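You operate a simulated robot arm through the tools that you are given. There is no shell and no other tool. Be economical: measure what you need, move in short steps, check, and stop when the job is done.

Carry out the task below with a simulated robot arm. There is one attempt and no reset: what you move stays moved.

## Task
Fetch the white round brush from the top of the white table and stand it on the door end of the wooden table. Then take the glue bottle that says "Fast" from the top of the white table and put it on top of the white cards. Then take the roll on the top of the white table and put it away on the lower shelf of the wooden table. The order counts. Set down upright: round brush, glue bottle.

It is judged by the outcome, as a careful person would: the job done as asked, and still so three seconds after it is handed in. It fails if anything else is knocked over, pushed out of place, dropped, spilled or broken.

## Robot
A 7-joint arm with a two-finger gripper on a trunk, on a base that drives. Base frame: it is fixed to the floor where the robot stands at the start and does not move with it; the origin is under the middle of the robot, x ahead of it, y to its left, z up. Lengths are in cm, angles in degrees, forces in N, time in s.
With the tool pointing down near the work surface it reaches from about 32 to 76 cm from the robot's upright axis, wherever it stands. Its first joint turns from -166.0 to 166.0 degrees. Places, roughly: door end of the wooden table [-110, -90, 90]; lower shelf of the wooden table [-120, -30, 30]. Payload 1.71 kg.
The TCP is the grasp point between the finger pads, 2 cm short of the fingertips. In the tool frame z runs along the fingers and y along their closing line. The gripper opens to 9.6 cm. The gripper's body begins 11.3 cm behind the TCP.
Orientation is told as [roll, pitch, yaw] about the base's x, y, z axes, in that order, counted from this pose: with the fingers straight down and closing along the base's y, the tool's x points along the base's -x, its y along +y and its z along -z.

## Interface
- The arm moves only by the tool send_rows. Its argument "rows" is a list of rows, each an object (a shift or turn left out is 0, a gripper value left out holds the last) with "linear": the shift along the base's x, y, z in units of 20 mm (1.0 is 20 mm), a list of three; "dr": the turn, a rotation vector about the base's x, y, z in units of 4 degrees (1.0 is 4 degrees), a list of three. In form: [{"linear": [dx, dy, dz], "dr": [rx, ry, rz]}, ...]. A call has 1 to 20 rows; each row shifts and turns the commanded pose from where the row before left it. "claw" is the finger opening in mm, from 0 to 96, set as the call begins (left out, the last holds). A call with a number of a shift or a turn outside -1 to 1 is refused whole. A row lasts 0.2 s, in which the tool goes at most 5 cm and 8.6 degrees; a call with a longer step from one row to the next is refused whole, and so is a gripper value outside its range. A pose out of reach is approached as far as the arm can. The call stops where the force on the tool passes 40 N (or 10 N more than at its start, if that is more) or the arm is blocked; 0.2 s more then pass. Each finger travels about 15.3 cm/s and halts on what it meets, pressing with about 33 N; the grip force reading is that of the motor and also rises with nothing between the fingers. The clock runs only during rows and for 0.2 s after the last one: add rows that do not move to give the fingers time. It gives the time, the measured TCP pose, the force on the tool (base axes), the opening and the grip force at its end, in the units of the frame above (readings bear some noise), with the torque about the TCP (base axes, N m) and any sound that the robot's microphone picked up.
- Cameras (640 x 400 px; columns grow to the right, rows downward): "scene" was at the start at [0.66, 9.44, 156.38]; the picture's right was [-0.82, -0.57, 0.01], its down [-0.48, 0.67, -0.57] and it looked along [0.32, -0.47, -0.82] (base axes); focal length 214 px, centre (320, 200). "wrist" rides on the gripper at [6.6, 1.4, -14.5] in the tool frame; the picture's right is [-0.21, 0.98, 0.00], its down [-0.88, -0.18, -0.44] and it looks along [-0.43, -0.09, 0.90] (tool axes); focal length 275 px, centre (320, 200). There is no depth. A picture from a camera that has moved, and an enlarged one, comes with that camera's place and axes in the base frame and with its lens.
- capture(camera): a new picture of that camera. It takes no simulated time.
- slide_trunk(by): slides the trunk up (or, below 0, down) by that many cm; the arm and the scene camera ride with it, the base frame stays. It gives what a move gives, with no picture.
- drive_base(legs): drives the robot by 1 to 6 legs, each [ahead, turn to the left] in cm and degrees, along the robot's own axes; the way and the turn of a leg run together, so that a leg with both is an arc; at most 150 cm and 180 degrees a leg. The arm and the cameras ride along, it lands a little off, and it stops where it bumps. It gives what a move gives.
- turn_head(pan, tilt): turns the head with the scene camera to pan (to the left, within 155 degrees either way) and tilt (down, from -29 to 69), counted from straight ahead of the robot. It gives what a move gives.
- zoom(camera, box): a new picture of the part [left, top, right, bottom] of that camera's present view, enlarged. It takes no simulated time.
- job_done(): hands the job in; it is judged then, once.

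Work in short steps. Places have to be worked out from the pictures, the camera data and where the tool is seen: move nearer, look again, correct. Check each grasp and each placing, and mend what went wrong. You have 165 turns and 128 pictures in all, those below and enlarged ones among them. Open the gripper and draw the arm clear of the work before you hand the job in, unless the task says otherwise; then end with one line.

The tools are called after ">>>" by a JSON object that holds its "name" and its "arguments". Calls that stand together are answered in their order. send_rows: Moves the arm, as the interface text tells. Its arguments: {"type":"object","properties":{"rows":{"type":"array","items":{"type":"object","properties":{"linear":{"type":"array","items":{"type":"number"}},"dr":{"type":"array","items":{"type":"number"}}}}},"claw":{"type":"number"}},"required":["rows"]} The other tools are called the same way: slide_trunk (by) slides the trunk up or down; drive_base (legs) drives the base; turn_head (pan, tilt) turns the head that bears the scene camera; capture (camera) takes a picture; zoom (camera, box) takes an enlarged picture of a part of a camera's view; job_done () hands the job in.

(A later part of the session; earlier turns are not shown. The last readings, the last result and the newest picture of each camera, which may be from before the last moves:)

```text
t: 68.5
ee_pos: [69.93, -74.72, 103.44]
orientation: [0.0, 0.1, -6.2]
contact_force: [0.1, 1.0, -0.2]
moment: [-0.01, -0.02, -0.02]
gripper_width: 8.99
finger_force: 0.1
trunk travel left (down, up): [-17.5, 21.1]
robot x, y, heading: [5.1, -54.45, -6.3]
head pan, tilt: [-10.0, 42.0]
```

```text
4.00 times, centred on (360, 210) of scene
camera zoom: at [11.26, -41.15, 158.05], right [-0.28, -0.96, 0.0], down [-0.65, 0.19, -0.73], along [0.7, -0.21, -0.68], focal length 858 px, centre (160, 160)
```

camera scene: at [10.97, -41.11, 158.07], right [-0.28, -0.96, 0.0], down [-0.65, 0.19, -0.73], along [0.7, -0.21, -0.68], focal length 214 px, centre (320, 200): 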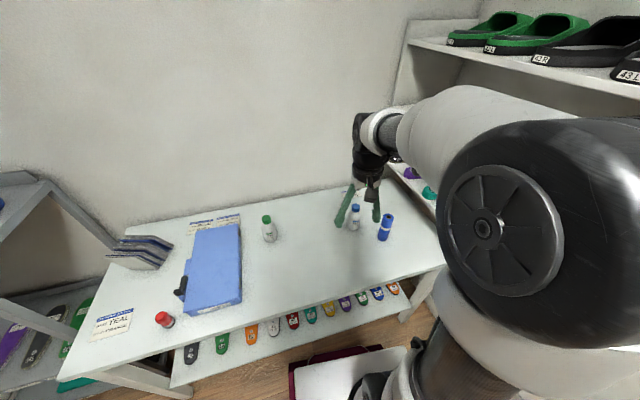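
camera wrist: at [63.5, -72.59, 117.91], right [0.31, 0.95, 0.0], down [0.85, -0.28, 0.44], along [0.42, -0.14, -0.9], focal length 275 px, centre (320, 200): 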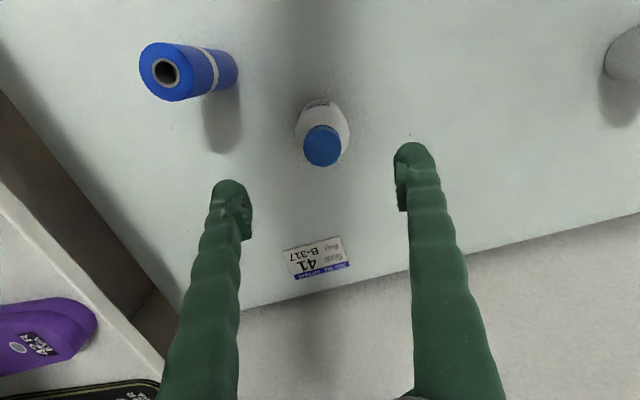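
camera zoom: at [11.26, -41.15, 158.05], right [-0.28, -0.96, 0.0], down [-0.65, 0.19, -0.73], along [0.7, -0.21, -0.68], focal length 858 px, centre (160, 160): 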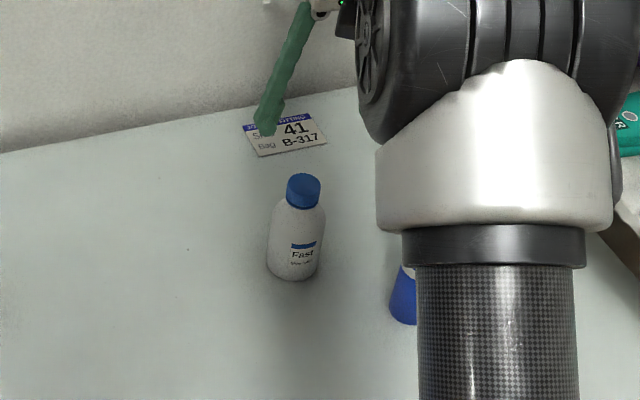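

Aligned at [70, -74.5]. Descending to z≈86.5.

>>> {"name": "send_rows", "arguments": {"rows": [{"linear": [0, 0.08, -1]}, {"linear": [0, 0, -1]}, {"linear": [0, 0, -1]}, {"linear": [0, 0, -1]}, {"linear": [0, 0, -1]}, {"linear": [0, 0, -1]}, {"linear": [0, 0, -1]}, {"linear": [0, 0, -1]}, {"linear": [0, 0, -0.5]}, {}]}}

>>> {"name": "capture", "arguments": {"camera": "wrist"}}

>>> {"name": "zoom", "arguments": {"camera": "scene", "box": [300, 160, 420, 260]}}

```text
t: 70.7
ee_pos: [69.77, -74.7, 86.33]
orientation: [0.0, 0.2, -6.2]
contact_force: [-0.2, 1.2, 0.8]
moment: [0.02, 0.01, 0.0]
gripper_width: 8.99
finger_force: 0.0
trunk travel left (down, up): [-17.5, 21.1]
robot x, y, heading: [4.74, -54.57, -6.3]
head pan, tilt: [-10.0, 42.0]
```

```text
88 pictures are left
camera wrist: at [63.38, -72.61, 100.86], right [0.31, 0.95, 0.0], down [0.85, -0.28, 0.44], along [0.42, -0.14, -0.9], focal length 275 px, centre (320, 200)
```

wrist: 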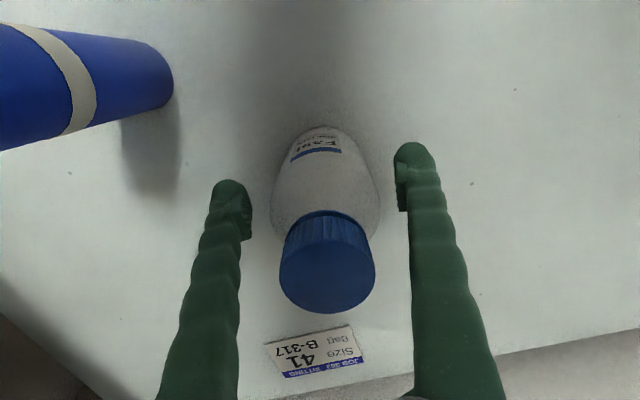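

```text
4.00 times, centred on (360, 210) of scene
camera zoom: at [11.27, -41.16, 158.06], right [-0.28, -0.96, 0.0], down [-0.65, 0.19, -0.73], along [0.7, -0.21, -0.68], focal length 858 px, centre (160, 160)
```

zoom: 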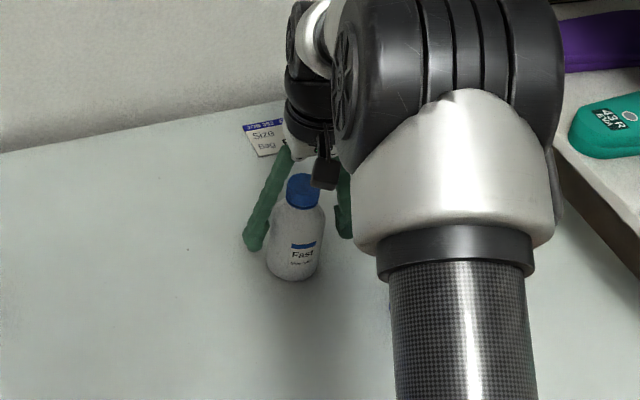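

The body is between the pads. Closing and test-lifting.

>>> {"name": "send_rows", "arguments": {"rows": [{}, {}, {}, {}], "claw": 0}}

>>> {"name": "send_rows", "arguments": {"rows": [{"linear": [0, 0, 0.5]}, {"linear": [0, 0, 1]}, {"linear": [0, 0, 1]}]}}

>>> {"name": "capture", "arguments": {"camera": "wrist"}}

```text
t: 71.7
ee_pos: [69.73, -74.7, 86.44]
orientation: [-0.1, 0.1, -6.2]
contact_force: [0.6, 0.4, 0.0]
moment: [-0.1, -0.05, 0.03]
gripper_width: 6.66
finger_force: 32.4
trunk travel left (down, up): [-17.5, 21.1]
robot x, y, heading: [4.99, -54.77, -6.2]
head pan, tilt: [-10.0, 42.0]
```

```text
t: 72.5
ee_pos: [69.83, -74.65, 91.43]
orientation: [0.0, 0.1, -6.2]
contact_force: [0.6, 0.4, -2.6]
moment: [0.0, 0.02, 0.02]
gripper_width: 6.65
finger_force: 33.2
trunk travel left (down, up): [-17.5, 21.1]
robot x, y, heading: [4.91, -54.56, -6.2]
head pan, tilt: [-10.0, 42.0]
```

```text
86 pictures are left
camera wrist: at [63.58, -72.59, 105.92], right [0.31, 0.95, 0.0], down [0.85, -0.28, 0.44], along [0.42, -0.14, -0.9], focal length 275 px, centre (320, 200)
```

wrist: 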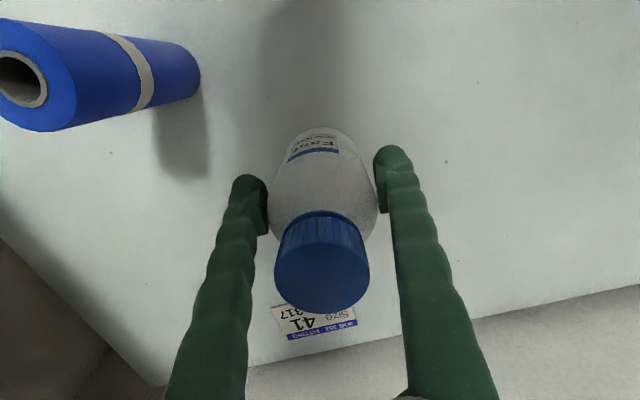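

The bottle is held. I'll raise it, retract, then drive to a place facing the cards, turning via the door side to stay clear of the left shelf.

>>> {"name": "send_rows", "arguments": {"rows": [{"linear": [0, 0, 1]}, {"linear": [0, 0, 1]}, {"linear": [0, 0, 1]}, {"linear": [0, 0, 1]}, {"linear": [0, 0, 1]}, {"linear": [0, 0, 1]}, {"linear": [0, 0, 1]}, {"linear": [-1, 0.35, 1]}, {"linear": [-1, 0.35, 1]}, {"linear": [-1, 0.35, 1]}, {"linear": [-1, 0.35, 1]}, {"linear": [-1, 0.35, 0.5]}, {"linear": [-1, 0.35, 0]}, {"linear": [-1, 0.35, 0]}, {"linear": [-1, 0.35, 0]}, {"linear": [-1, 0.35, 0]}, {"linear": [-1, 0.35, 0]}]}}

>>> {"name": "drive_base", "arguments": {"legs": [[0, -82], [-52, 0], [0, 96]]}}

>>> {"name": "turn_head", "arguments": {"pan": 12, "tilt": 42}}

>>> {"name": "capture", "arguments": {"camera": "scene"}}

>>> {"name": "capture", "arguments": {"camera": "wrist"}}

```text
t: 76.1
ee_pos: [49.72, -67.67, 114.6]
orientation: [0.0, 0.1, -6.2]
contact_force: [0.0, -0.2, -2.9]
moment: [0.0, -0.02, -0.01]
gripper_width: 6.63
finger_force: 32.7
trunk travel left (down, up): [-17.5, 21.1]
robot x, y, heading: [4.95, -54.82, -6.0]
head pan, tilt: [-10.0, 42.0]
```

```text
t: 85.9
ee_pos: [25.46, -38.47, 116.16]
orientation: [0.0, -2.0, -45.0]
contact_force: [-0.1, 1.7, -1.5]
moment: [-0.04, -0.05, 0.0]
gripper_width: 6.6
finger_force: 32.9
trunk travel left (down, up): [-17.5, 21.1]
robot x, y, heading: [1.52, -3.2, -45.3]
head pan, tilt: [-10.0, 42.0]
stopped in leg 3: the robot was blocked; the commanded pose is now the measured one
```

```text
t: 86.7
ee_pos: [26.18, -39.07, 115.77]
orientation: [-0.1, -1.5, -44.9]
contact_force: [0.8, -0.1, -3.3]
moment: [0.03, 0.02, 0.02]
gripper_width: 6.61
finger_force: 32.9
trunk travel left (down, up): [-17.5, 21.1]
robot x, y, heading: [1.57, -3.02, -45.3]
head pan, tilt: [12.0, 42.0]
```

```text
85 pictures are left
camera scene: at [17.13, 5.55, 158.06], right [-0.55, -0.84, 0.0], down [-0.57, 0.38, -0.73], along [0.61, -0.4, -0.68], focal length 214 px, centre (320, 200)
```

scene: 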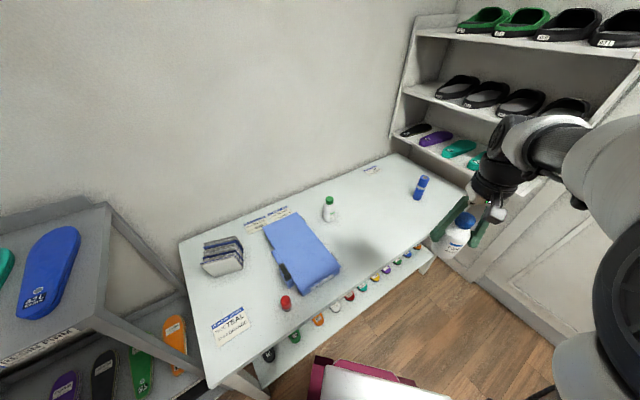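

```text
84 pictures are left
camera wrist: at [22.23, -33.27, 130.06], right [0.84, 0.55, 0.0], down [0.48, -0.74, 0.47], along [0.26, -0.39, -0.88], focal length 275 px, centre (320, 200)
```

wrist: 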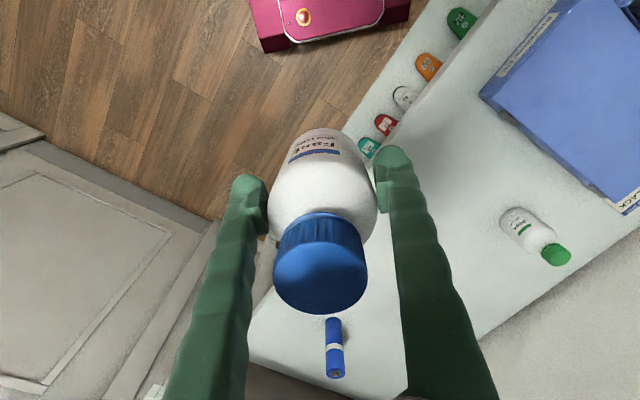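

The base corner touched the table while turning (table unaffected). I'll back off, finish turning, then creep forward straight.

>>> {"name": "drive_base", "arguments": {"legs": [[-13, 0], [0, 45]]}}

>>> {"name": "drive_base", "arguments": {"legs": [[12, 0]]}}

>>> {"name": "turn_head", "arguments": {"pan": 20, "tilt": 45}}

>>> {"name": "capture", "arguments": {"camera": "scene"}}

>>> {"name": "capture", "arguments": {"camera": "wrist"}}

```text
t: 90.5
ee_pos: [35.41, -2.04, 115.79]
orientation: [-0.1, -1.6, 0.4]
contact_force: [-0.6, -0.2, -2.4]
moment: [-0.01, -0.02, 0.0]
gripper_width: 6.62
finger_force: 32.9
trunk travel left (down, up): [-17.5, 21.1]
robot x, y, heading: [-7.21, 5.92, 0.5]
head pan, tilt: [12.0, 42.0]
```

```text
t: 91.8
ee_pos: [44.49, -2.05, 116.89]
orientation: [-0.2, -3.2, 0.3]
contact_force: [0.2, 0.1, -3.3]
moment: [0.0, 0.12, 0.01]
gripper_width: 6.63
finger_force: 32.9
trunk travel left (down, up): [-17.5, 21.1]
robot x, y, heading: [4.49, 5.42, -0.2]
head pan, tilt: [12.0, 42.0]
```

```text
t: 92.5
ee_pos: [45.29, -2.16, 116.6]
orientation: [-0.1, -2.7, 0.4]
contact_force: [0.4, 0.1, -2.3]
moment: [-0.01, 0.07, -0.01]
gripper_width: 6.65
finger_force: 32.7
trunk travel left (down, up): [-17.5, 21.1]
robot x, y, heading: [4.54, 5.74, -0.3]
head pan, tilt: [20.0, 45.0]
```

```text
83 pictures are left
camera scene: at [6.24, 23.88, 157.68], right [0.34, -0.94, 0.0], down [-0.66, -0.24, -0.71], along [0.67, 0.24, -0.71], focal length 214 px, centre (320, 200)
```

scene: 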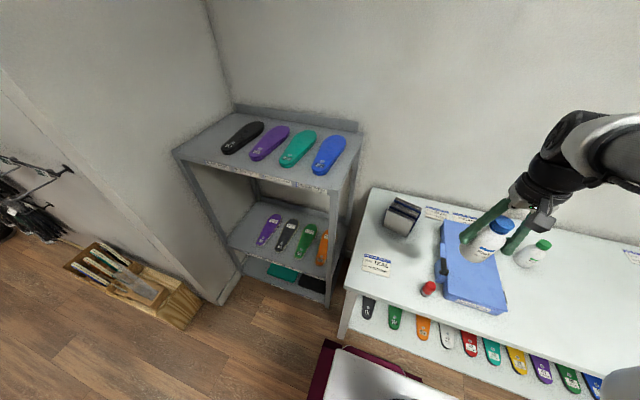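

```text
82 pictures are left
camera wrist: at [38.17, -0.7, 130.73], right [0.2, 0.98, 0.01], down [0.86, -0.18, 0.49], along [0.48, -0.09, -0.87], focal length 275 px, centre (320, 200)
```

wrist: 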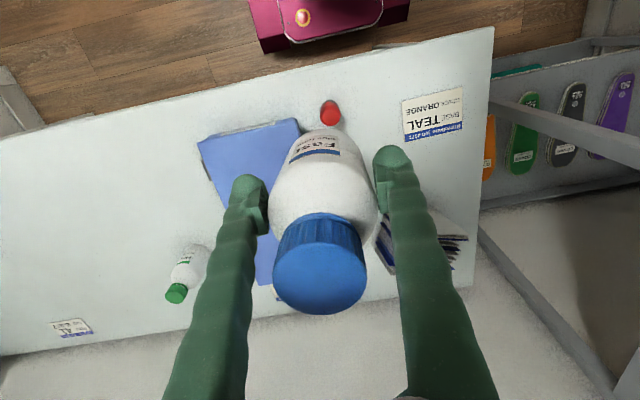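

Now I'll look closely at the cards' top edges from this viewpoint.

>>> {"name": "zoom", "arguments": {"camera": "scene", "box": [360, 180, 440, 250]}}

```text
5.71 times, centred on (400, 215) of scene
camera zoom: at [6.24, 23.88, 157.68], right [0.34, -0.94, 0.0], down [-0.66, -0.24, -0.71], along [0.67, 0.24, -0.71], focal length 1226 px, centre (-137, 114)
```

zoom: 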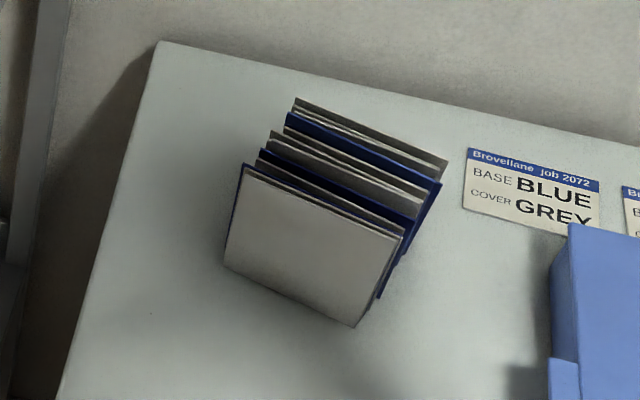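

The top of the cards spans about [71–82, 4–18] at z≈91, centre ≈[76.4, 11.2]. I'll level the tool and carry the bottle above it, at safe height.

>>> {"name": "send_rows", "arguments": {"rows": [{"dr": [0, 0.34, 0]}, {"dr": [0, 0.34, 0]}, {"linear": [0.97, 0.42, 0]}, {"linear": [0.97, 0.42, 0]}, {"linear": [0.97, 0.42, 0]}, {"linear": [0.97, 0.42, 0]}, {"linear": [0.97, 0.42, 0]}, {"linear": [0.97, 0.42, 0]}, {"linear": [0.97, 0.42, 0]}, {"linear": [0.97, 0.42, 0]}, {"linear": [0.97, 0.42, 0]}, {"linear": [0.97, 0.42, 0]}, {"linear": [0.97, 0.42, 0]}, {"linear": [0.97, 0.42, 0]}, {"linear": [0.97, 0.42, 0]}, {"linear": [0.97, 0.42, 0]}, {"linear": [0.97, 0.42, 0]}, {"linear": [0.97, 0.42, 0]}, {}]}}

>>> {"name": "capture", "arguments": {"camera": "wrist"}}

>>> {"name": "zoom", "arguments": {"camera": "scene", "box": [350, 140, 470, 260]}}

```text
t: 96.5
ee_pos: [75.04, 10.67, 115.35]
orientation: [-0.1, 1.0, 0.4]
contact_force: [-0.5, 0.3, -2.9]
moment: [-0.01, 0.0, 0.01]
gripper_width: 6.6
finger_force: 32.8
out of reach, approached as far as the arm can: row 16, 17, 18
trunk travel left (down, up): [-17.5, 21.1]
robot x, y, heading: [4.66, 5.75, 0.2]
head pan, tilt: [20.0, 45.0]
```

```text
80 pictures are left
camera wrist: at [68.73, 11.97, 129.9], right [0.2, 0.98, 0.0], down [0.88, -0.18, 0.43], along [0.42, -0.09, -0.9], focal length 275 px, centre (320, 200)
```

wrist: 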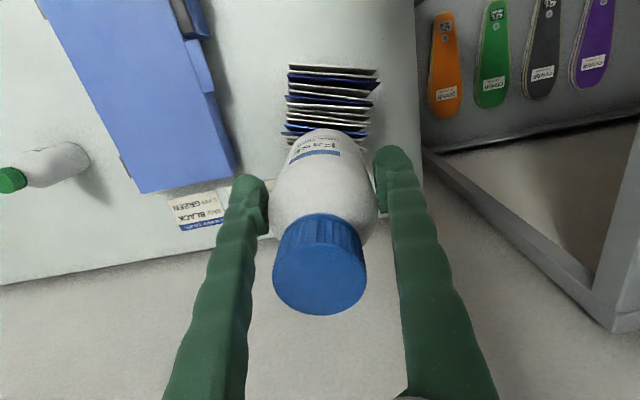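

```text
3.33 times, centred on (410, 200) of scene
camera zoom: at [9.06, 23.85, 157.63], right [0.34, -0.94, -0.01], down [-0.68, -0.24, -0.7], along [0.65, 0.24, -0.72], focal length 715 px, centre (20, 200)
```

zoom: 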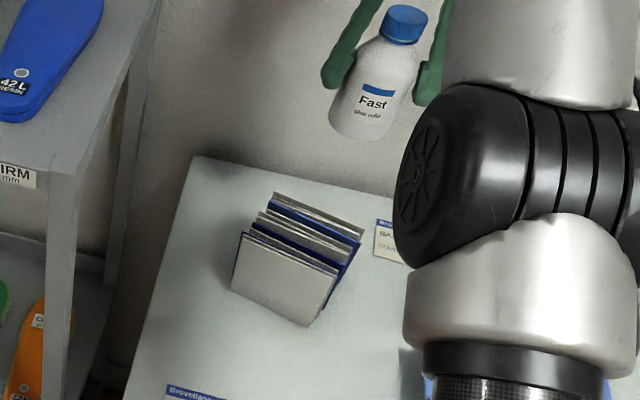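

Both views agree better if the tops are at z≈94, centred ≈[73.4, 12.0]. I'll move there and lower partway, correcting the tilt.

>>> {"name": "send_rows", "arguments": {"rows": [{"linear": [-0.7, 0.3, -0.5]}, {"linear": [-0.7, 0.3, -0.5]}, {"linear": [0, 0, -0.5]}, {"linear": [0, 0, -0.5]}, {"linear": [0, 0, -0.5]}, {}]}}

>>> {"name": "capture", "arguments": {"camera": "wrist"}}

>>> {"name": "zoom", "arguments": {"camera": "scene", "box": [350, 140, 470, 260]}}

```text
t: 96.9
ee_pos: [70.87, 11.1, 115.78]
orientation: [-0.1, -0.5, 0.4]
contact_force: [-1.6, -0.4, -1.5]
moment: [0.03, -0.04, -0.03]
gripper_width: 6.65
finger_force: 33.5
trunk travel left (down, up): [-17.5, 21.1]
robot x, y, heading: [4.69, 5.77, 0.1]
head pan, tilt: [20.0, 45.0]
stopped in row 2: the arm was blocked; the commanded pose is now the measured one
```

```text
78 pictures are left
camera wrist: at [64.14, 12.49, 130.23], right [0.2, 0.98, 0.0], down [0.87, -0.18, 0.45], along [0.44, -0.09, -0.89], focal length 275 px, centre (320, 200)
```

wrist: 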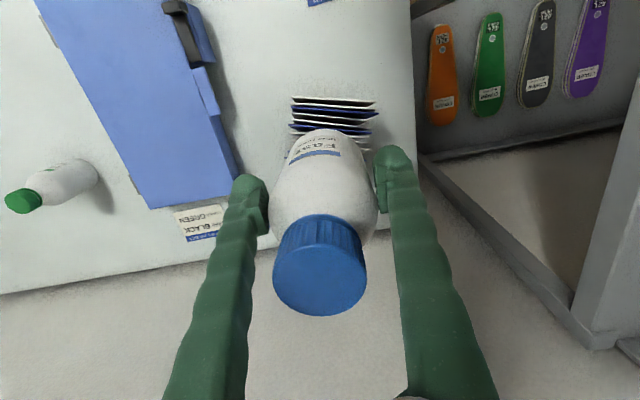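

```text
3.33 times, centred on (410, 200) of scene
camera zoom: at [8.55, 23.84, 157.67], right [0.34, -0.94, 0.0], down [-0.67, -0.24, -0.7], along [0.66, 0.24, -0.72], focal length 715 px, centre (20, 200)
```

zoom: 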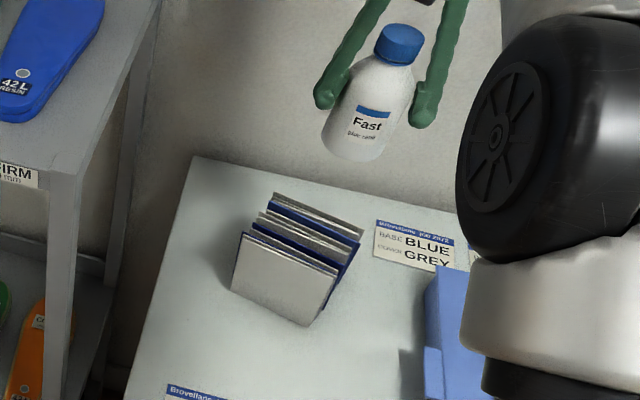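

The arm had stalled near full stretch; it is now at [70.9, 11.1]. I'll continue: small shift and lower.

>>> {"name": "send_rows", "arguments": {"rows": [{"linear": [0, 0, -0.5], "dr": [0, 0.12, 0]}, {"linear": [0.2, 0.1, -0.5]}, {"linear": [0.3, 0.1, -0.5]}, {"linear": [0.3, 0.1, -0.5]}, {"linear": [0.2, 0.1, -0.5]}, {"linear": [0.2, 0.05, -0.5]}, {"linear": [0, 0, -0.5]}, {}]}}

>>> {"name": "capture", "arguments": {"camera": "wrist"}}

>>> {"name": "zoom", "arguments": {"camera": "scene", "box": [350, 140, 470, 260]}}

```text
t: 98.7
ee_pos: [73.8, 11.98, 108.51]
orientation: [-0.1, 0.2, 0.4]
contact_force: [-0.5, 0.0, -2.9]
moment: [-0.01, -0.01, 0.03]
gripper_width: 6.61
finger_force: 33.3
trunk travel left (down, up): [-17.5, 21.1]
robot x, y, heading: [5.32, 5.54, -0.1]
head pan, tilt: [20.0, 45.0]
```

```text
76 pictures are left
camera wrist: at [67.21, 13.42, 122.91], right [0.2, 0.98, 0.0], down [0.88, -0.18, 0.44], along [0.43, -0.09, -0.9], focal length 275 px, centre (320, 200)
```

wrist: 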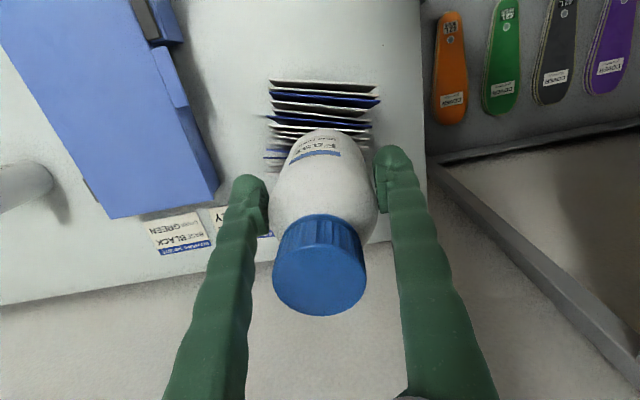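

```text
3.33 times, centred on (410, 200) of scene
camera zoom: at [9.07, 23.87, 157.63], right [0.34, -0.94, -0.01], down [-0.68, -0.24, -0.7], along [0.65, 0.24, -0.72], focal length 715 px, centre (20, 200)
```

zoom: 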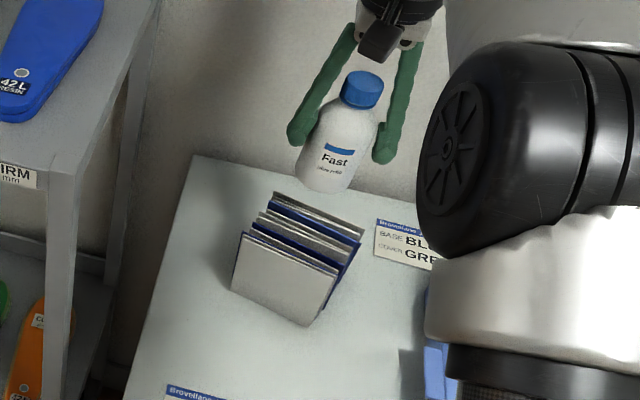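

Centered well; lower toward the card tops, then in fine steps.

>>> {"name": "send_rows", "arguments": {"rows": [{"linear": [-0.15, 0, -0.5]}, {"linear": [-0.1, 0, -0.5]}, {"linear": [0, 0, -0.5]}, {"linear": [0, 0, -0.5]}, {"linear": [0, 0, -0.5]}, {}]}}

>>> {"name": "zoom", "arguments": {"camera": "scene", "box": [360, 150, 440, 240]}}

>>> {"name": "capture", "arguments": {"camera": "wrist"}}

```text
t: 100.1
ee_pos: [73.11, 12.1, 103.31]
orientation: [-0.2, 0.2, 0.4]
contact_force: [0.5, 0.3, -2.7]
moment: [0.0, 0.01, 0.02]
gripper_width: 6.63
finger_force: 32.5
trunk travel left (down, up): [-17.5, 21.1]
robot x, y, heading: [5.19, 5.7, -0.2]
head pan, tilt: [20.0, 45.0]
```

```text
4.44 times, centred on (400, 195) of scene
camera zoom: at [9.06, 23.87, 157.63], right [0.34, -0.94, -0.01], down [-0.68, -0.24, -0.7], along [0.65, 0.24, -0.72], focal length 953 px, centre (-36, 222)
```

zoom: 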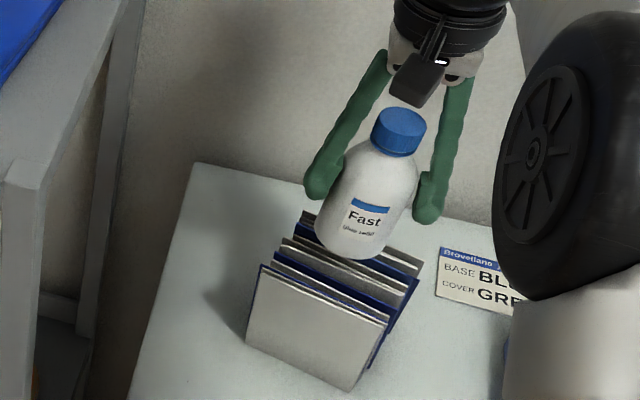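

```text
73 pictures are left
camera wrist: at [66.71, 13.41, 117.86], right [0.2, 0.98, 0.0], down [0.88, -0.18, 0.44], along [0.43, -0.09, -0.9], focal length 275 px, centre (320, 200)
```

wrist: 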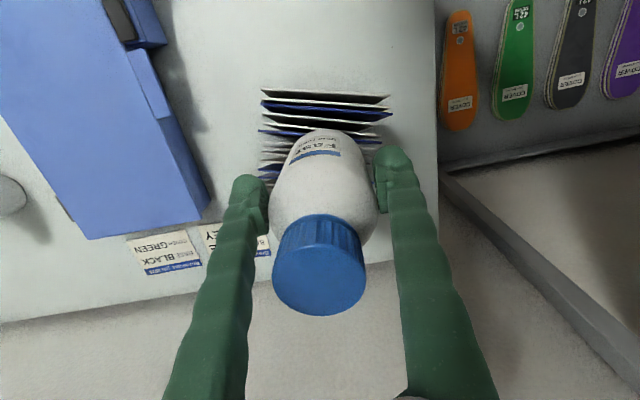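

Base is ~2.5–3 cm above the cards. Lowering in fine steps with force checks.

>>> {"name": "send_rows", "arguments": {"rows": [{"linear": [-0.1, 0, -0.2]}, {"linear": [0, 0, -0.2]}, {"linear": [0, 0, -0.2]}, {"linear": [0, 0, -0.2]}, {"linear": [0, 0, -0.15]}, {}]}}

>>> {"name": "send_rows", "arguments": {"rows": [{"linear": [0, 0, -0.1]}, {"linear": [0, 0, -0.1]}, {}]}}

>>> {"name": "zoom", "arguments": {"camera": "scene", "box": [360, 160, 440, 250]}}

```text
t: 101.5
ee_pos: [72.88, 12.1, 101.37]
orientation: [-0.1, 0.2, 0.4]
contact_force: [-0.1, -1.3, -2.0]
moment: [-0.03, 0.04, 0.0]
gripper_width: 6.65
finger_force: 32.7
trunk travel left (down, up): [-17.5, 21.1]
robot x, y, heading: [4.85, 5.77, 0.1]
head pan, tilt: [20.0, 45.0]
```

```text
t: 102.3
ee_pos: [72.74, 12.03, 101.1]
orientation: [-0.1, 0.2, 0.4]
contact_force: [-0.7, -0.3, -2.4]
moment: [-0.03, 0.04, 0.0]
gripper_width: 6.59
finger_force: 33.6
trunk travel left (down, up): [-17.5, 21.1]
robot x, y, heading: [5.1, 5.77, -0.1]
head pan, tilt: [20.0, 45.0]
```

```text
4.44 times, centred on (400, 205) of scene
camera zoom: at [9.07, 23.87, 157.63], right [0.34, -0.94, -0.01], down [-0.68, -0.24, -0.7], along [0.65, 0.24, -0.72], focal length 953 px, centre (-36, 178)
```

zoom: 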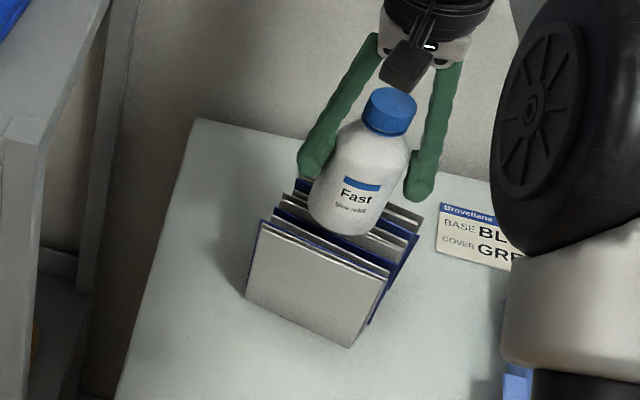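

>>> {"name": "send_rows", "arguments": {"rows": [{"linear": [0, 0, -0.1]}, {"linear": [0, 0, -0.1]}, {"linear": [0, 0, -0.1]}, {}]}}

>>> {"name": "send_rows", "arguments": {"rows": [{"linear": [0, 0, -0.1]}, {"linear": [0, 0, -0.1]}, {}]}}

>>> {"name": "zoom", "arguments": {"camera": "scene", "box": [360, 160, 440, 250]}}

```text
t: 103.3
ee_pos: [72.83, 12.06, 100.43]
orientation: [-0.1, 0.2, 0.4]
contact_force: [0.1, 0.1, -2.1]
moment: [0.01, 0.02, 0.01]
gripper_width: 6.6
finger_force: 32.7
trunk travel left (down, up): [-17.5, 21.1]
robot x, y, heading: [5.0, 5.85, 0.0]
head pan, tilt: [20.0, 45.0]
```

```text
t: 104.1
ee_pos: [72.97, 12.08, 100.17]
orientation: [-0.1, 0.3, 0.4]
contact_force: [-0.8, 0.2, -3.0]
moment: [-0.01, 0.02, -0.02]
gripper_width: 6.59
finger_force: 33.2
trunk travel left (down, up): [-17.5, 21.1]
robot x, y, heading: [4.66, 5.4, -0.0]
head pan, tilt: [20.0, 45.0]
```

```text
4.44 times, centred on (400, 205) of scene
camera zoom: at [9.07, 23.87, 157.63], right [0.34, -0.94, -0.01], down [-0.68, -0.24, -0.7], along [0.65, 0.24, -0.72], focal length 953 px, centre (-36, 178)
```

zoom: 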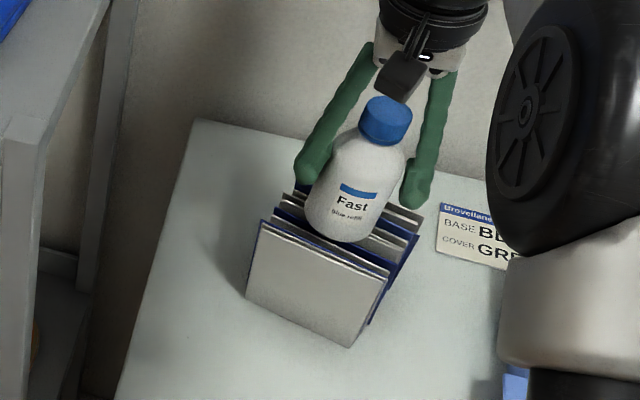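

>>> {"name": "send_rows", "arguments": {"rows": [{"linear": [0, 0, -0.1]}, {"linear": [0, 0, -0.1]}, {"linear": [0, 0, -0.1]}, {}]}}

>>> {"name": "send_rows", "arguments": {"rows": [{"linear": [0, 0, -0.1]}, {"linear": [0, 0, -0.1]}, {}]}}

>>> {"name": "zoom", "arguments": {"camera": "scene", "box": [360, 160, 440, 250]}}

```text
t: 105.1
ee_pos: [72.79, 12.08, 99.79]
orientation: [-0.1, -0.1, 0.4]
contact_force: [2.3, -0.2, 20.8]
moment: [-0.59, -0.26, 0.05]
gripper_width: 6.6
finger_force: 33.7
trunk travel left (down, up): [-17.5, 21.1]
robot x, y, heading: [5.34, 5.83, -0.1]
head pan, tilt: [20.0, 45.0]
```

```text
t: 105.7
ee_pos: [71.27, 12.28, 100.57]
orientation: [0.1, -1.1, 0.4]
contact_force: [-1.1, 0.3, -2.2]
moment: [0.04, -0.08, -0.01]
gripper_width: 6.67
finger_force: 32.8
trunk travel left (down, up): [-17.5, 21.1]
robot x, y, heading: [4.97, 5.57, -0.0]
head pan, tilt: [20.0, 45.0]
stopped in row 3: the force on the tool passed its limit at 41 N (the readings are from after the stop); the commanded pose is now the measured one
```

```text
4.44 times, centred on (400, 205) of scene
camera zoom: at [8.82, 23.82, 157.61], right [0.34, -0.94, -0.01], down [-0.68, -0.24, -0.7], along [0.65, 0.24, -0.72], focal length 953 px, centre (-36, 178)
```

zoom: 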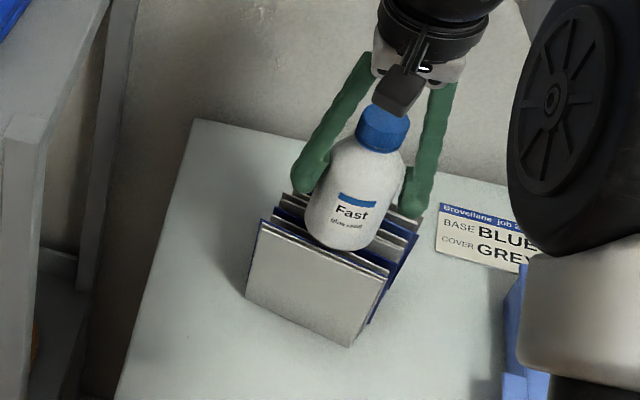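

Contact was at TCP z≈99.8, and the over-limit stop pushed the arm back 1.5 cm; the cards didn't move. I'll recentre, level, and touch down softly again.

>>> {"name": "send_rows", "arguments": {"rows": [{"linear": [0.2, 0, 0.1], "dr": [0, 0.14, 0]}, {"linear": [0.3, -0.05, 0], "dr": [0, 0.14, 0]}, {"linear": [0.3, -0.05, 0]}, {}]}}

>>> {"name": "capture", "arguments": {"camera": "wrist"}}

>>> {"name": "zoom", "arguments": {"camera": "scene", "box": [370, 170, 430, 240]}}

```text
t: 106.7
ee_pos: [73.13, 12.09, 100.65]
orientation: [0.0, 0.2, 0.4]
contact_force: [0.3, -0.6, -2.5]
moment: [-0.02, 0.03, 0.0]
gripper_width: 6.65
finger_force: 33.0
trunk travel left (down, up): [-17.5, 21.1]
robot x, y, heading: [5.09, 5.66, 0.1]
head pan, tilt: [20.0, 45.0]
```

```text
69 pictures are left
camera wrist: at [66.62, 13.34, 115.2], right [0.2, 0.98, 0.0], down [0.88, -0.18, 0.44], along [0.43, -0.09, -0.9], focal length 275 px, centre (320, 200)
```

wrist: 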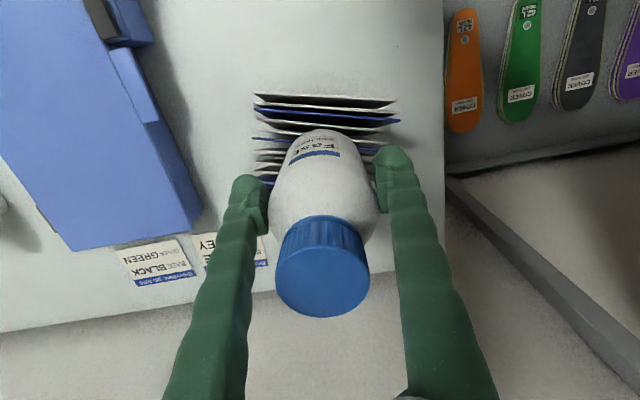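

```text
5.71 times, centred on (400, 205) of scene
camera zoom: at [9.07, 23.87, 157.63], right [0.34, -0.94, -0.01], down [-0.68, -0.24, -0.7], along [0.65, 0.24, -0.72], focal length 1226 px, centre (-137, 171)
```

zoom: 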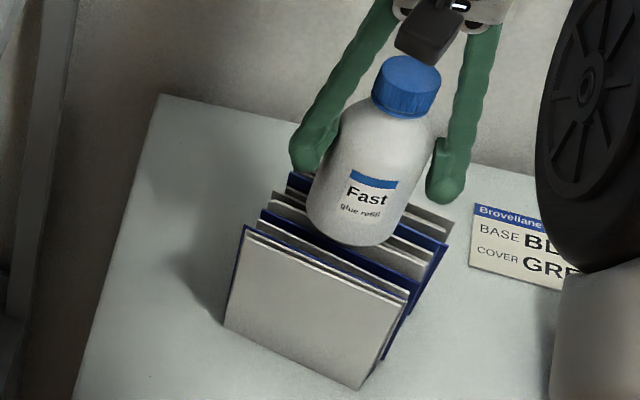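

>>> {"name": "send_rows", "arguments": {"rows": [{"linear": [0, 0, -0.1]}, {"linear": [0, 0, -0.1]}, {"linear": [0, 0, -0.1]}, {}]}}

>>> {"name": "send_rows", "arguments": {"rows": [{"linear": [0, 0, -0.1]}, {}]}}

```text
t: 107.7
ee_pos: [73.08, 12.02, 100.08]
orientation: [0.1, 0.1, 0.4]
contact_force: [0.2, 0.2, -3.1]
moment: [0.02, 0.05, 0.04]
gripper_width: 6.66
finger_force: 33.2
trunk travel left (down, up): [-17.5, 21.1]
robot x, y, heading: [4.99, 5.56, -0.0]
head pan, tilt: [20.0, 45.0]
```

```text
t: 108.3
ee_pos: [73.1, 12.02, 99.84]
orientation: [0.1, 0.1, 0.5]
contact_force: [0.2, 0.2, -2.5]
moment: [0.0, 0.03, 0.0]
gripper_width: 6.63
finger_force: 33.2
trunk travel left (down, up): [-17.5, 21.1]
robot x, y, heading: [5.01, 6.03, -0.1]
head pan, tilt: [20.0, 45.0]
```

>>> {"name": "send_rows", "arguments": {"rows": [{"linear": [0, 0, -0.1]}, {}]}}

>>> {"name": "send_rows", "arguments": {"rows": [{"linear": [0, 0, -0.06]}, {}]}}

```text
t: 108.9
ee_pos: [73.12, 11.97, 99.76]
orientation: [0.1, 0.1, 0.4]
contact_force: [-0.1, 0.5, -3.2]
moment: [0.02, -0.04, 0.01]
gripper_width: 6.62
finger_force: 33.2
trunk travel left (down, up): [-17.5, 21.1]
robot x, y, heading: [4.85, 5.86, 0.2]
head pan, tilt: [20.0, 45.0]
```

```text
t: 109.5
ee_pos: [73.29, 12.04, 99.58]
orientation: [0.2, 0.0, 0.3]
contact_force: [-0.3, -0.4, 2.5]
moment: [-0.15, -0.03, -0.01]
gripper_width: 6.63
finger_force: 33.3
trunk travel left (down, up): [-17.5, 21.1]
robot x, y, heading: [4.72, 6.02, -0.1]
head pan, tilt: [20.0, 45.0]
```

Light touch on the -y side of the base. I'll roll the bottle slightly so it seats flat and watch the moment.

>>> {"name": "send_rows", "arguments": {"rows": [{"dr": [-0.25, 0, 0]}, {}]}}

>>> {"name": "send_rows", "arguments": {"rows": [{"linear": [0, 0, -0.05], "dr": [-0.1, 0, 0]}, {}]}}

```text
t: 110.1
ee_pos: [73.09, 12.09, 99.6]
orientation: [-0.9, 0.1, 0.4]
contact_force: [1.6, 0.2, 1.4]
moment: [0.03, -0.28, 0.05]
gripper_width: 6.63
finger_force: 33.9
trunk travel left (down, up): [-17.5, 21.1]
robot x, y, heading: [4.9, 5.55, 0.2]
head pan, tilt: [20.0, 45.0]
```

```text
t: 110.7
ee_pos: [73.04, 12.16, 99.65]
orientation: [-1.3, -0.1, 0.5]
contact_force: [0.2, 2.7, 10.0]
moment: [0.45, -0.23, 0.05]
gripper_width: 6.64
finger_force: 33.2
trunk travel left (down, up): [-17.5, 21.1]
robot x, y, heading: [5.12, 5.68, 0.2]
head pan, tilt: [20.0, 45.0]
```

Seats flat near roll ≈ −0.8°. I'll undo a little of the roll, then open slowly by a few millimetres.

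>>> {"name": "send_rows", "arguments": {"rows": [{"dr": [0.12, -0.1, 0]}, {}]}}

>>> {"name": "send_rows", "arguments": {"rows": [{}, {}, {}], "claw": 74}}

>>> {"name": "capture", "arguments": {"camera": "wrist"}}

>>> {"name": "zoom", "arguments": {"camera": "scene", "box": [370, 170, 430, 240]}}

```text
t: 111.3
ee_pos: [73.01, 12.14, 99.52]
orientation: [-0.9, -0.3, 0.4]
contact_force: [-3.2, 1.5, 10.6]
moment: [-0.21, 0.25, -0.04]
gripper_width: 6.64
finger_force: 32.9
trunk travel left (down, up): [-17.5, 21.1]
robot x, y, heading: [5.09, 5.71, 0.1]
head pan, tilt: [20.0, 45.0]
```

```text
t: 112.1
ee_pos: [73.15, 12.1, 99.62]
orientation: [-0.8, -0.2, 0.4]
contact_force: [0.3, 0.1, -0.5]
moment: [-0.02, 0.04, 0.0]
gripper_width: 7.41
finger_force: 0.0
trunk travel left (down, up): [-17.5, 21.1]
robot x, y, heading: [4.95, 5.61, -0.1]
head pan, tilt: [20.0, 45.0]
```

```text
67 pictures are left
camera wrist: at [66.53, 13.63, 113.93], right [0.2, 0.98, -0.01], down [0.88, -0.17, 0.45], along [0.44, -0.1, -0.89], focal length 275 px, centre (320, 200)
```

wrist: 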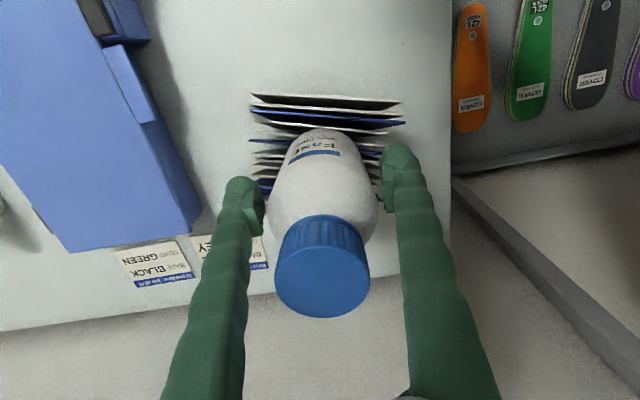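

```text
5.71 times, centred on (400, 205) of scene
camera zoom: at [9.02, 23.87, 157.63], right [0.34, -0.94, -0.01], down [-0.68, -0.24, -0.7], along [0.65, 0.24, -0.72], focal length 1226 px, centre (-137, 171)
```

zoom: 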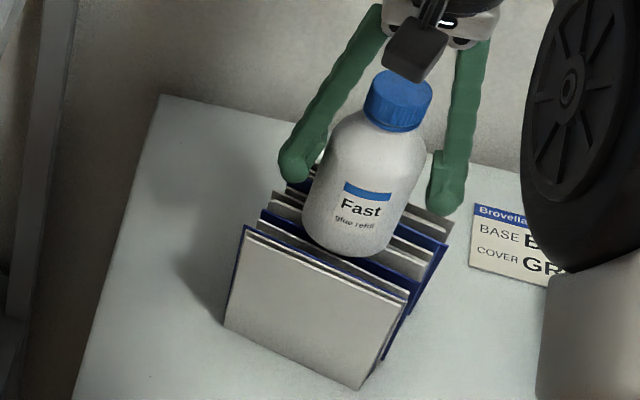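

It stands. I'll wait a moment, open wide, rise clear, and check.

>>> {"name": "send_rows", "arguments": {"rows": [{}, {}, {}, {}, {}], "claw": 90}}

>>> {"name": "send_rows", "arguments": {"rows": [{"linear": [0, 0, 0.5]}, {"linear": [0, 0, 0.5]}, {"linear": [0, 0, 0.5]}, {"linear": [0, 0, 0.5]}, {"linear": [0, 0, 0.5]}, {"linear": [-0.3, 0, 0.5]}, {"linear": [-0.4, 0, 0.5]}, {"linear": [-0.4, 0, 0.5]}, {"linear": [-0.4, 0, 0.5]}, {"linear": [-0.4, 0, 0.5]}]}}

>>> {"name": "capture", "arguments": {"camera": "wrist"}}

>>> {"name": "zoom", "arguments": {"camera": "scene", "box": [350, 140, 470, 260]}}

```text
t: 113.3
ee_pos: [73.18, 12.09, 99.57]
orientation: [-0.8, -0.3, 0.4]
contact_force: [0.5, 0.0, -0.6]
moment: [0.03, -0.01, 0.0]
gripper_width: 8.99
finger_force: 0.1
trunk travel left (down, up): [-17.5, 21.1]
robot x, y, heading: [4.68, 5.51, -0.2]
head pan, tilt: [20.0, 45.0]
```

```text
t: 115.5
ee_pos: [69.26, 12.18, 109.41]
orientation: [-0.8, -0.3, 0.5]
contact_force: [0.3, 0.4, -0.7]
moment: [-0.01, 0.03, -0.01]
gripper_width: 8.99
finger_force: 0.1
trunk travel left (down, up): [-17.5, 21.1]
robot x, y, heading: [5.05, 5.72, -0.0]
head pan, tilt: [20.0, 45.0]
```

```text
65 pictures are left
camera wrist: at [62.66, 13.69, 123.87], right [0.2, 0.98, -0.01], down [0.88, -0.17, 0.45], along [0.44, -0.1, -0.89], focal length 275 px, centre (320, 200)
```

wrist: 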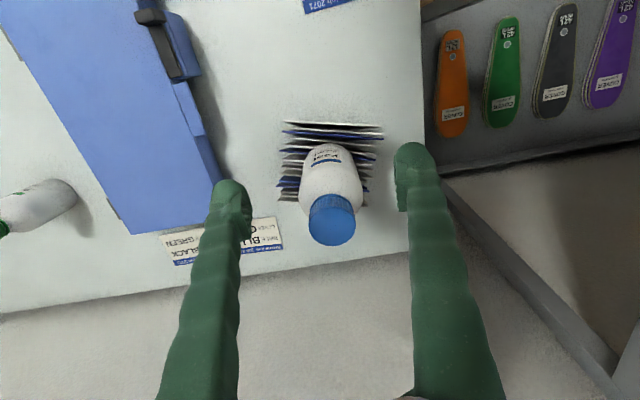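

```text
3.33 times, centred on (410, 200) of scene
camera zoom: at [9.01, 23.87, 157.63], right [0.34, -0.94, -0.01], down [-0.68, -0.24, -0.7], along [0.65, 0.24, -0.72], focal length 715 px, centre (20, 200)
```

zoom: 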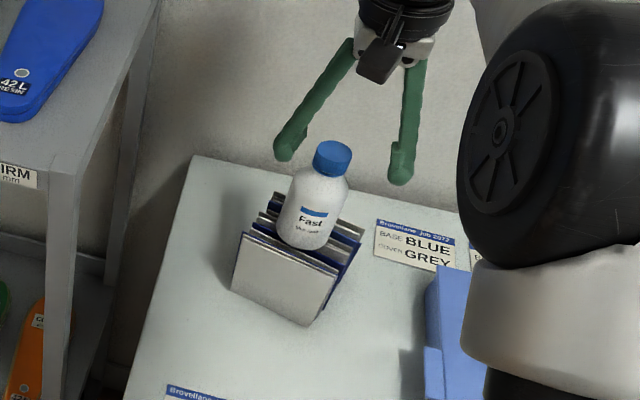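

The bottle stands steadily on the cards. I'll retract high, then drive back toward the roll's end of the white table.

>>> {"name": "send_rows", "arguments": {"rows": [{"linear": [-0.3, 0, 1], "dr": [0.2, 0.08, 0]}, {"linear": [-0.5, 0, 1]}, {"linear": [-1, 0, 1]}, {"linear": [-1, 0, 0.5]}, {"linear": [-1, 0, 0]}, {"linear": [-1, 0, 0]}, {"linear": [-1, 0, 0]}, {"linear": [-1, 0, 0]}, {"linear": [-1, 0, 0]}, {"linear": [-1, 0, 0]}, {"linear": [-1, 0, 0]}, {"linear": [-1, 0, 0]}, {"linear": [-1, 0, 0]}]}}

>>> {"name": "drive_base", "arguments": {"legs": [[-13, 0], [0, -90], [60, 0], [0, 84]]}}

>>> {"name": "drive_base", "arguments": {"legs": [[12, 0]]}}

>>> {"name": "turn_head", "arguments": {"pan": -22, "tilt": 42}}

>>> {"name": "capture", "arguments": {"camera": "scene"}}

>>> {"name": "capture", "arguments": {"camera": "wrist"}}

```text
t: 118.3
ee_pos: [45.71, 12.06, 116.45]
orientation: [-0.1, 0.0, 0.5]
contact_force: [0.6, 0.2, -0.9]
moment: [-0.01, -0.05, 0.0]
gripper_width: 8.98
finger_force: 0.0
trunk travel left (down, up): [-17.5, 21.1]
robot x, y, heading: [4.62, 6.02, -0.0]
head pan, tilt: [20.0, 45.0]
```

```text
t: 131.8
ee_pos: [33.28, -52.62, 116.52]
orientation: [-0.1, -0.1, -4.8]
contact_force: [0.1, 1.0, 0.7]
moment: [-0.01, 0.01, -0.03]
gripper_width: 9.01
finger_force: 0.0
trunk travel left (down, up): [-17.5, 21.1]
robot x, y, heading: [-7.76, -55.77, -5.5]
head pan, tilt: [20.0, 45.0]
```

```text
t: 133.1
ee_pos: [42.13, -53.61, 117.52]
orientation: [-0.1, -1.5, -4.9]
contact_force: [1.2, -0.1, 0.5]
moment: [0.0, 0.09, -0.04]
gripper_width: 9.0
finger_force: 0.1
trunk travel left (down, up): [-17.5, 21.1]
robot x, y, heading: [4.06, -56.75, -5.2]
head pan, tilt: [20.0, 45.0]
```

```text
t: 134.1
ee_pos: [44.11, -53.75, 116.77]
orientation: [0.0, -0.7, -5.0]
contact_force: [0.1, 0.5, -0.3]
moment: [-0.01, -0.04, 0.05]
gripper_width: 8.99
finger_force: 0.1
trunk travel left (down, up): [-17.5, 21.1]
robot x, y, heading: [3.37, -56.87, -5.4]
head pan, tilt: [-22.0, 42.0]
```

```text
63 pictures are left
camera scene: at [5.75, -44.66, 158.12], right [-0.46, -0.89, 0.0], down [-0.59, 0.31, -0.75], along [0.66, -0.34, -0.66], focal length 214 px, centre (320, 200)
```

scene: 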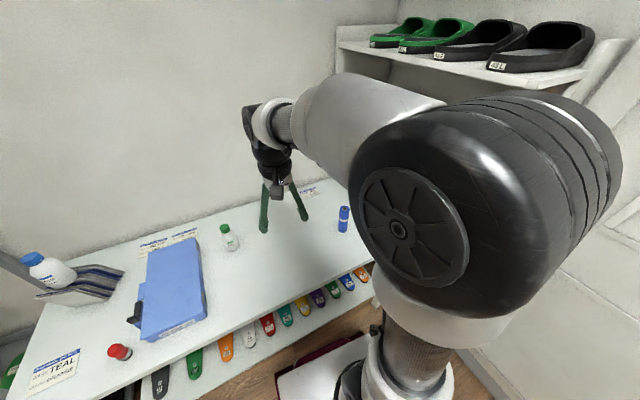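

```text
62 pictures are left
camera wrist: at [37.57, -51.78, 131.22], right [0.29, 0.96, 0.0], down [0.85, -0.26, 0.45], along [0.43, -0.13, -0.89], focal length 275 px, centre (320, 200)
```

wrist: 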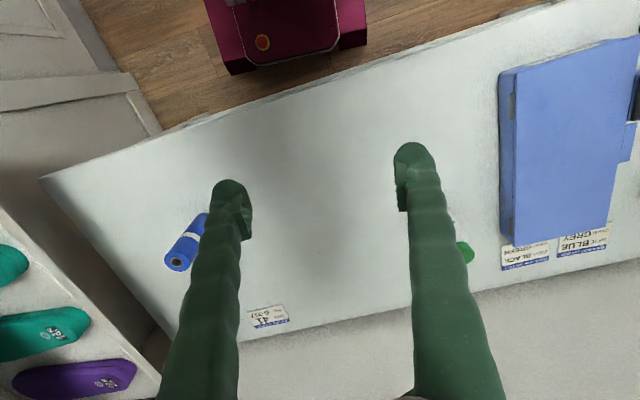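

The roll stands at ≈[60, -84.4], top z≈94. For the low shelf I'll need a tilted tool, so I'll grasp it with the fingers tilted forward ~55° and yawed toward it. First the pre-grasp pose, kept high.

>>> {"name": "send_rows", "arguments": {"rows": [{"linear": [0.128, -0.633, -0.32], "dr": [0, 0, -0.9]}, {"linear": [0.128, -0.633, -0.32], "dr": [0, 0, -0.9]}, {"linear": [0.128, -0.633, -0.32], "dr": [0, 0, -0.9]}, {"linear": [0.128, -0.633, -0.32], "dr": [0, 0, -0.9]}, {"linear": [0.128, -0.633, -0.32], "dr": [0, 0, -0.9]}, {"linear": [0.128, -0.633, -0.32], "dr": [0, 0, -0.9]}, {"linear": [0.128, -0.633, -0.32], "dr": [-0.43, -0.88, 0]}, {"linear": [0.128, -0.633, -0.32], "dr": [-0.43, -0.88, 0]}, {"linear": [0.128, -0.633, -0.32], "dr": [-0.43, -0.88, 0]}, {"linear": [0.128, -0.633, -0.32], "dr": [-0.43, -0.88, 0]}, {"linear": [0.128, -0.633, -0.32], "dr": [-0.43, -0.88, 0]}, {"linear": [0.128, -0.633, -0.32], "dr": [-0.43, -0.88, 0]}, {"linear": [0.128, -0.633, -0.32], "dr": [-0.43, -0.88, 0]}, {"linear": [0.128, -0.633, -0.32], "dr": [-0.43, -0.88, 0]}, {"linear": [0.128, -0.633, -0.32], "dr": [-0.43, -0.88, 0]}, {"linear": [0.128, -0.633, -0.32], "dr": [-0.43, -0.88, 0]}, {"linear": [0.128, -0.633, -0.32], "dr": [-0.43, -0.88, 0]}, {"linear": [0.128, -0.633, -0.32], "dr": [-0.43, -0.88, 0]}, {"linear": [0.128, -0.633, -0.32], "dr": [-0.43, -0.88, 0]}, {"linear": [0.128, -0.633, -0.32], "dr": [-0.43, -0.88, 0]}]}}

>>> {"name": "capture", "arguments": {"camera": "wrist"}}

>>> {"name": "capture", "arguments": {"camera": "scene"}}

```text
t: 138.3
ee_pos: [48.48, -78.05, 105.15]
orientation: [-3.6, -48.6, -26.7]
contact_force: [-0.3, -0.4, 0.0]
moment: [0.01, 0.05, 0.04]
gripper_width: 9.01
finger_force: 0.1
out of reach, approached as far as the arm can: row 16, 17, 18, 19
trunk travel left (down, up): [-17.5, 21.1]
robot x, y, heading: [3.43, -56.83, -5.3]
head pan, tilt: [-22.0, 42.0]
```

```text
61 pictures are left
camera wrist: at [35.94, -69.17, 109.76], right [0.6, 0.79, 0.11], down [0.14, -0.25, 0.96], along [0.79, -0.56, -0.26], focal length 275 px, centre (320, 200)
```

wrist: 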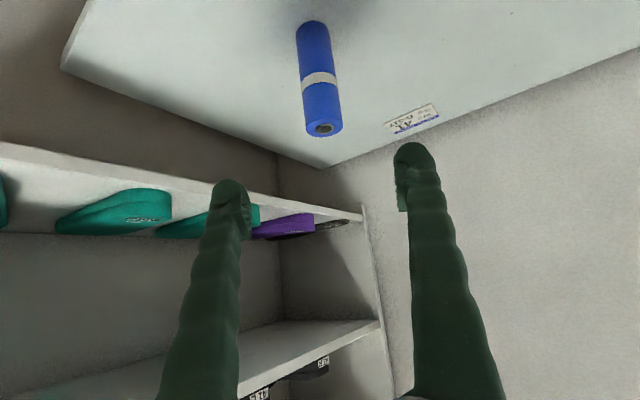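

```text
60 pictures are left
camera scene: at [9.31, -45.04, 158.06], right [-0.46, -0.89, 0.01], down [-0.61, 0.31, -0.73], along [0.65, -0.34, -0.68], focal length 214 px, centre (320, 200)
```

scene: 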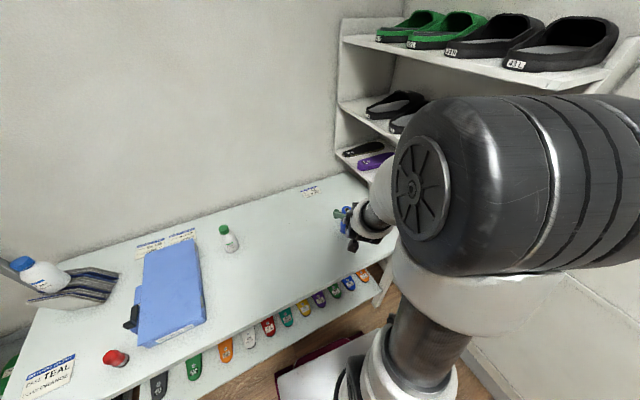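

The tilt reached ~49° (limit). I'll ease the tilt back a bit and lower to grasp height in front of the roll.

>>> {"name": "send_rows", "arguments": {"rows": [{"linear": [0, 0, -1], "dr": [0.43, 0.88, 0]}, {"linear": [0, 0, -1], "dr": [0.43, 0.88, 0]}, {"linear": [0, 0, -1]}, {"linear": [0, 0, -1]}, {"linear": [0, 0, -1]}, {"linear": [0, 0, -1]}, {"linear": [0, 0, -0.5]}, {}]}}

>>> {"name": "capture", "arguments": {"camera": "wrist"}}

```text
t: 140.1
ee_pos: [48.51, -77.81, 92.22]
orientation: [-3.8, -40.8, -26.5]
contact_force: [0.8, -0.6, 0.0]
moment: [0.03, 0.01, -0.01]
gripper_width: 8.98
finger_force: 0.1
trunk travel left (down, up): [-17.5, 21.1]
robot x, y, heading: [4.22, -56.52, -5.6]
head pan, tilt: [-22.0, 42.0]
```

```text
59 pictures are left
camera wrist: at [36.58, -69.45, 98.8], right [0.61, 0.79, 0.09], down [0.26, -0.3, 0.92], along [0.75, -0.54, -0.39], focal length 275 px, centre (320, 200)
```

wrist: 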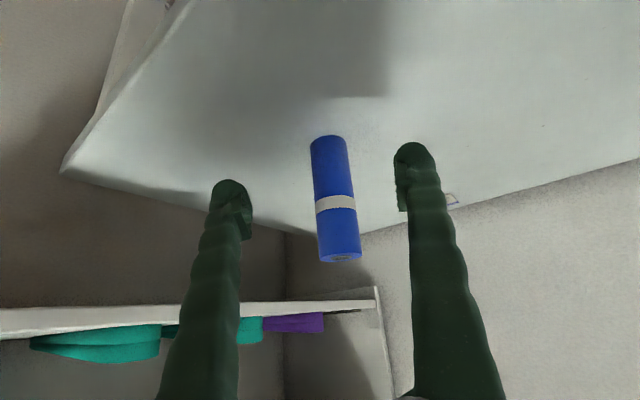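

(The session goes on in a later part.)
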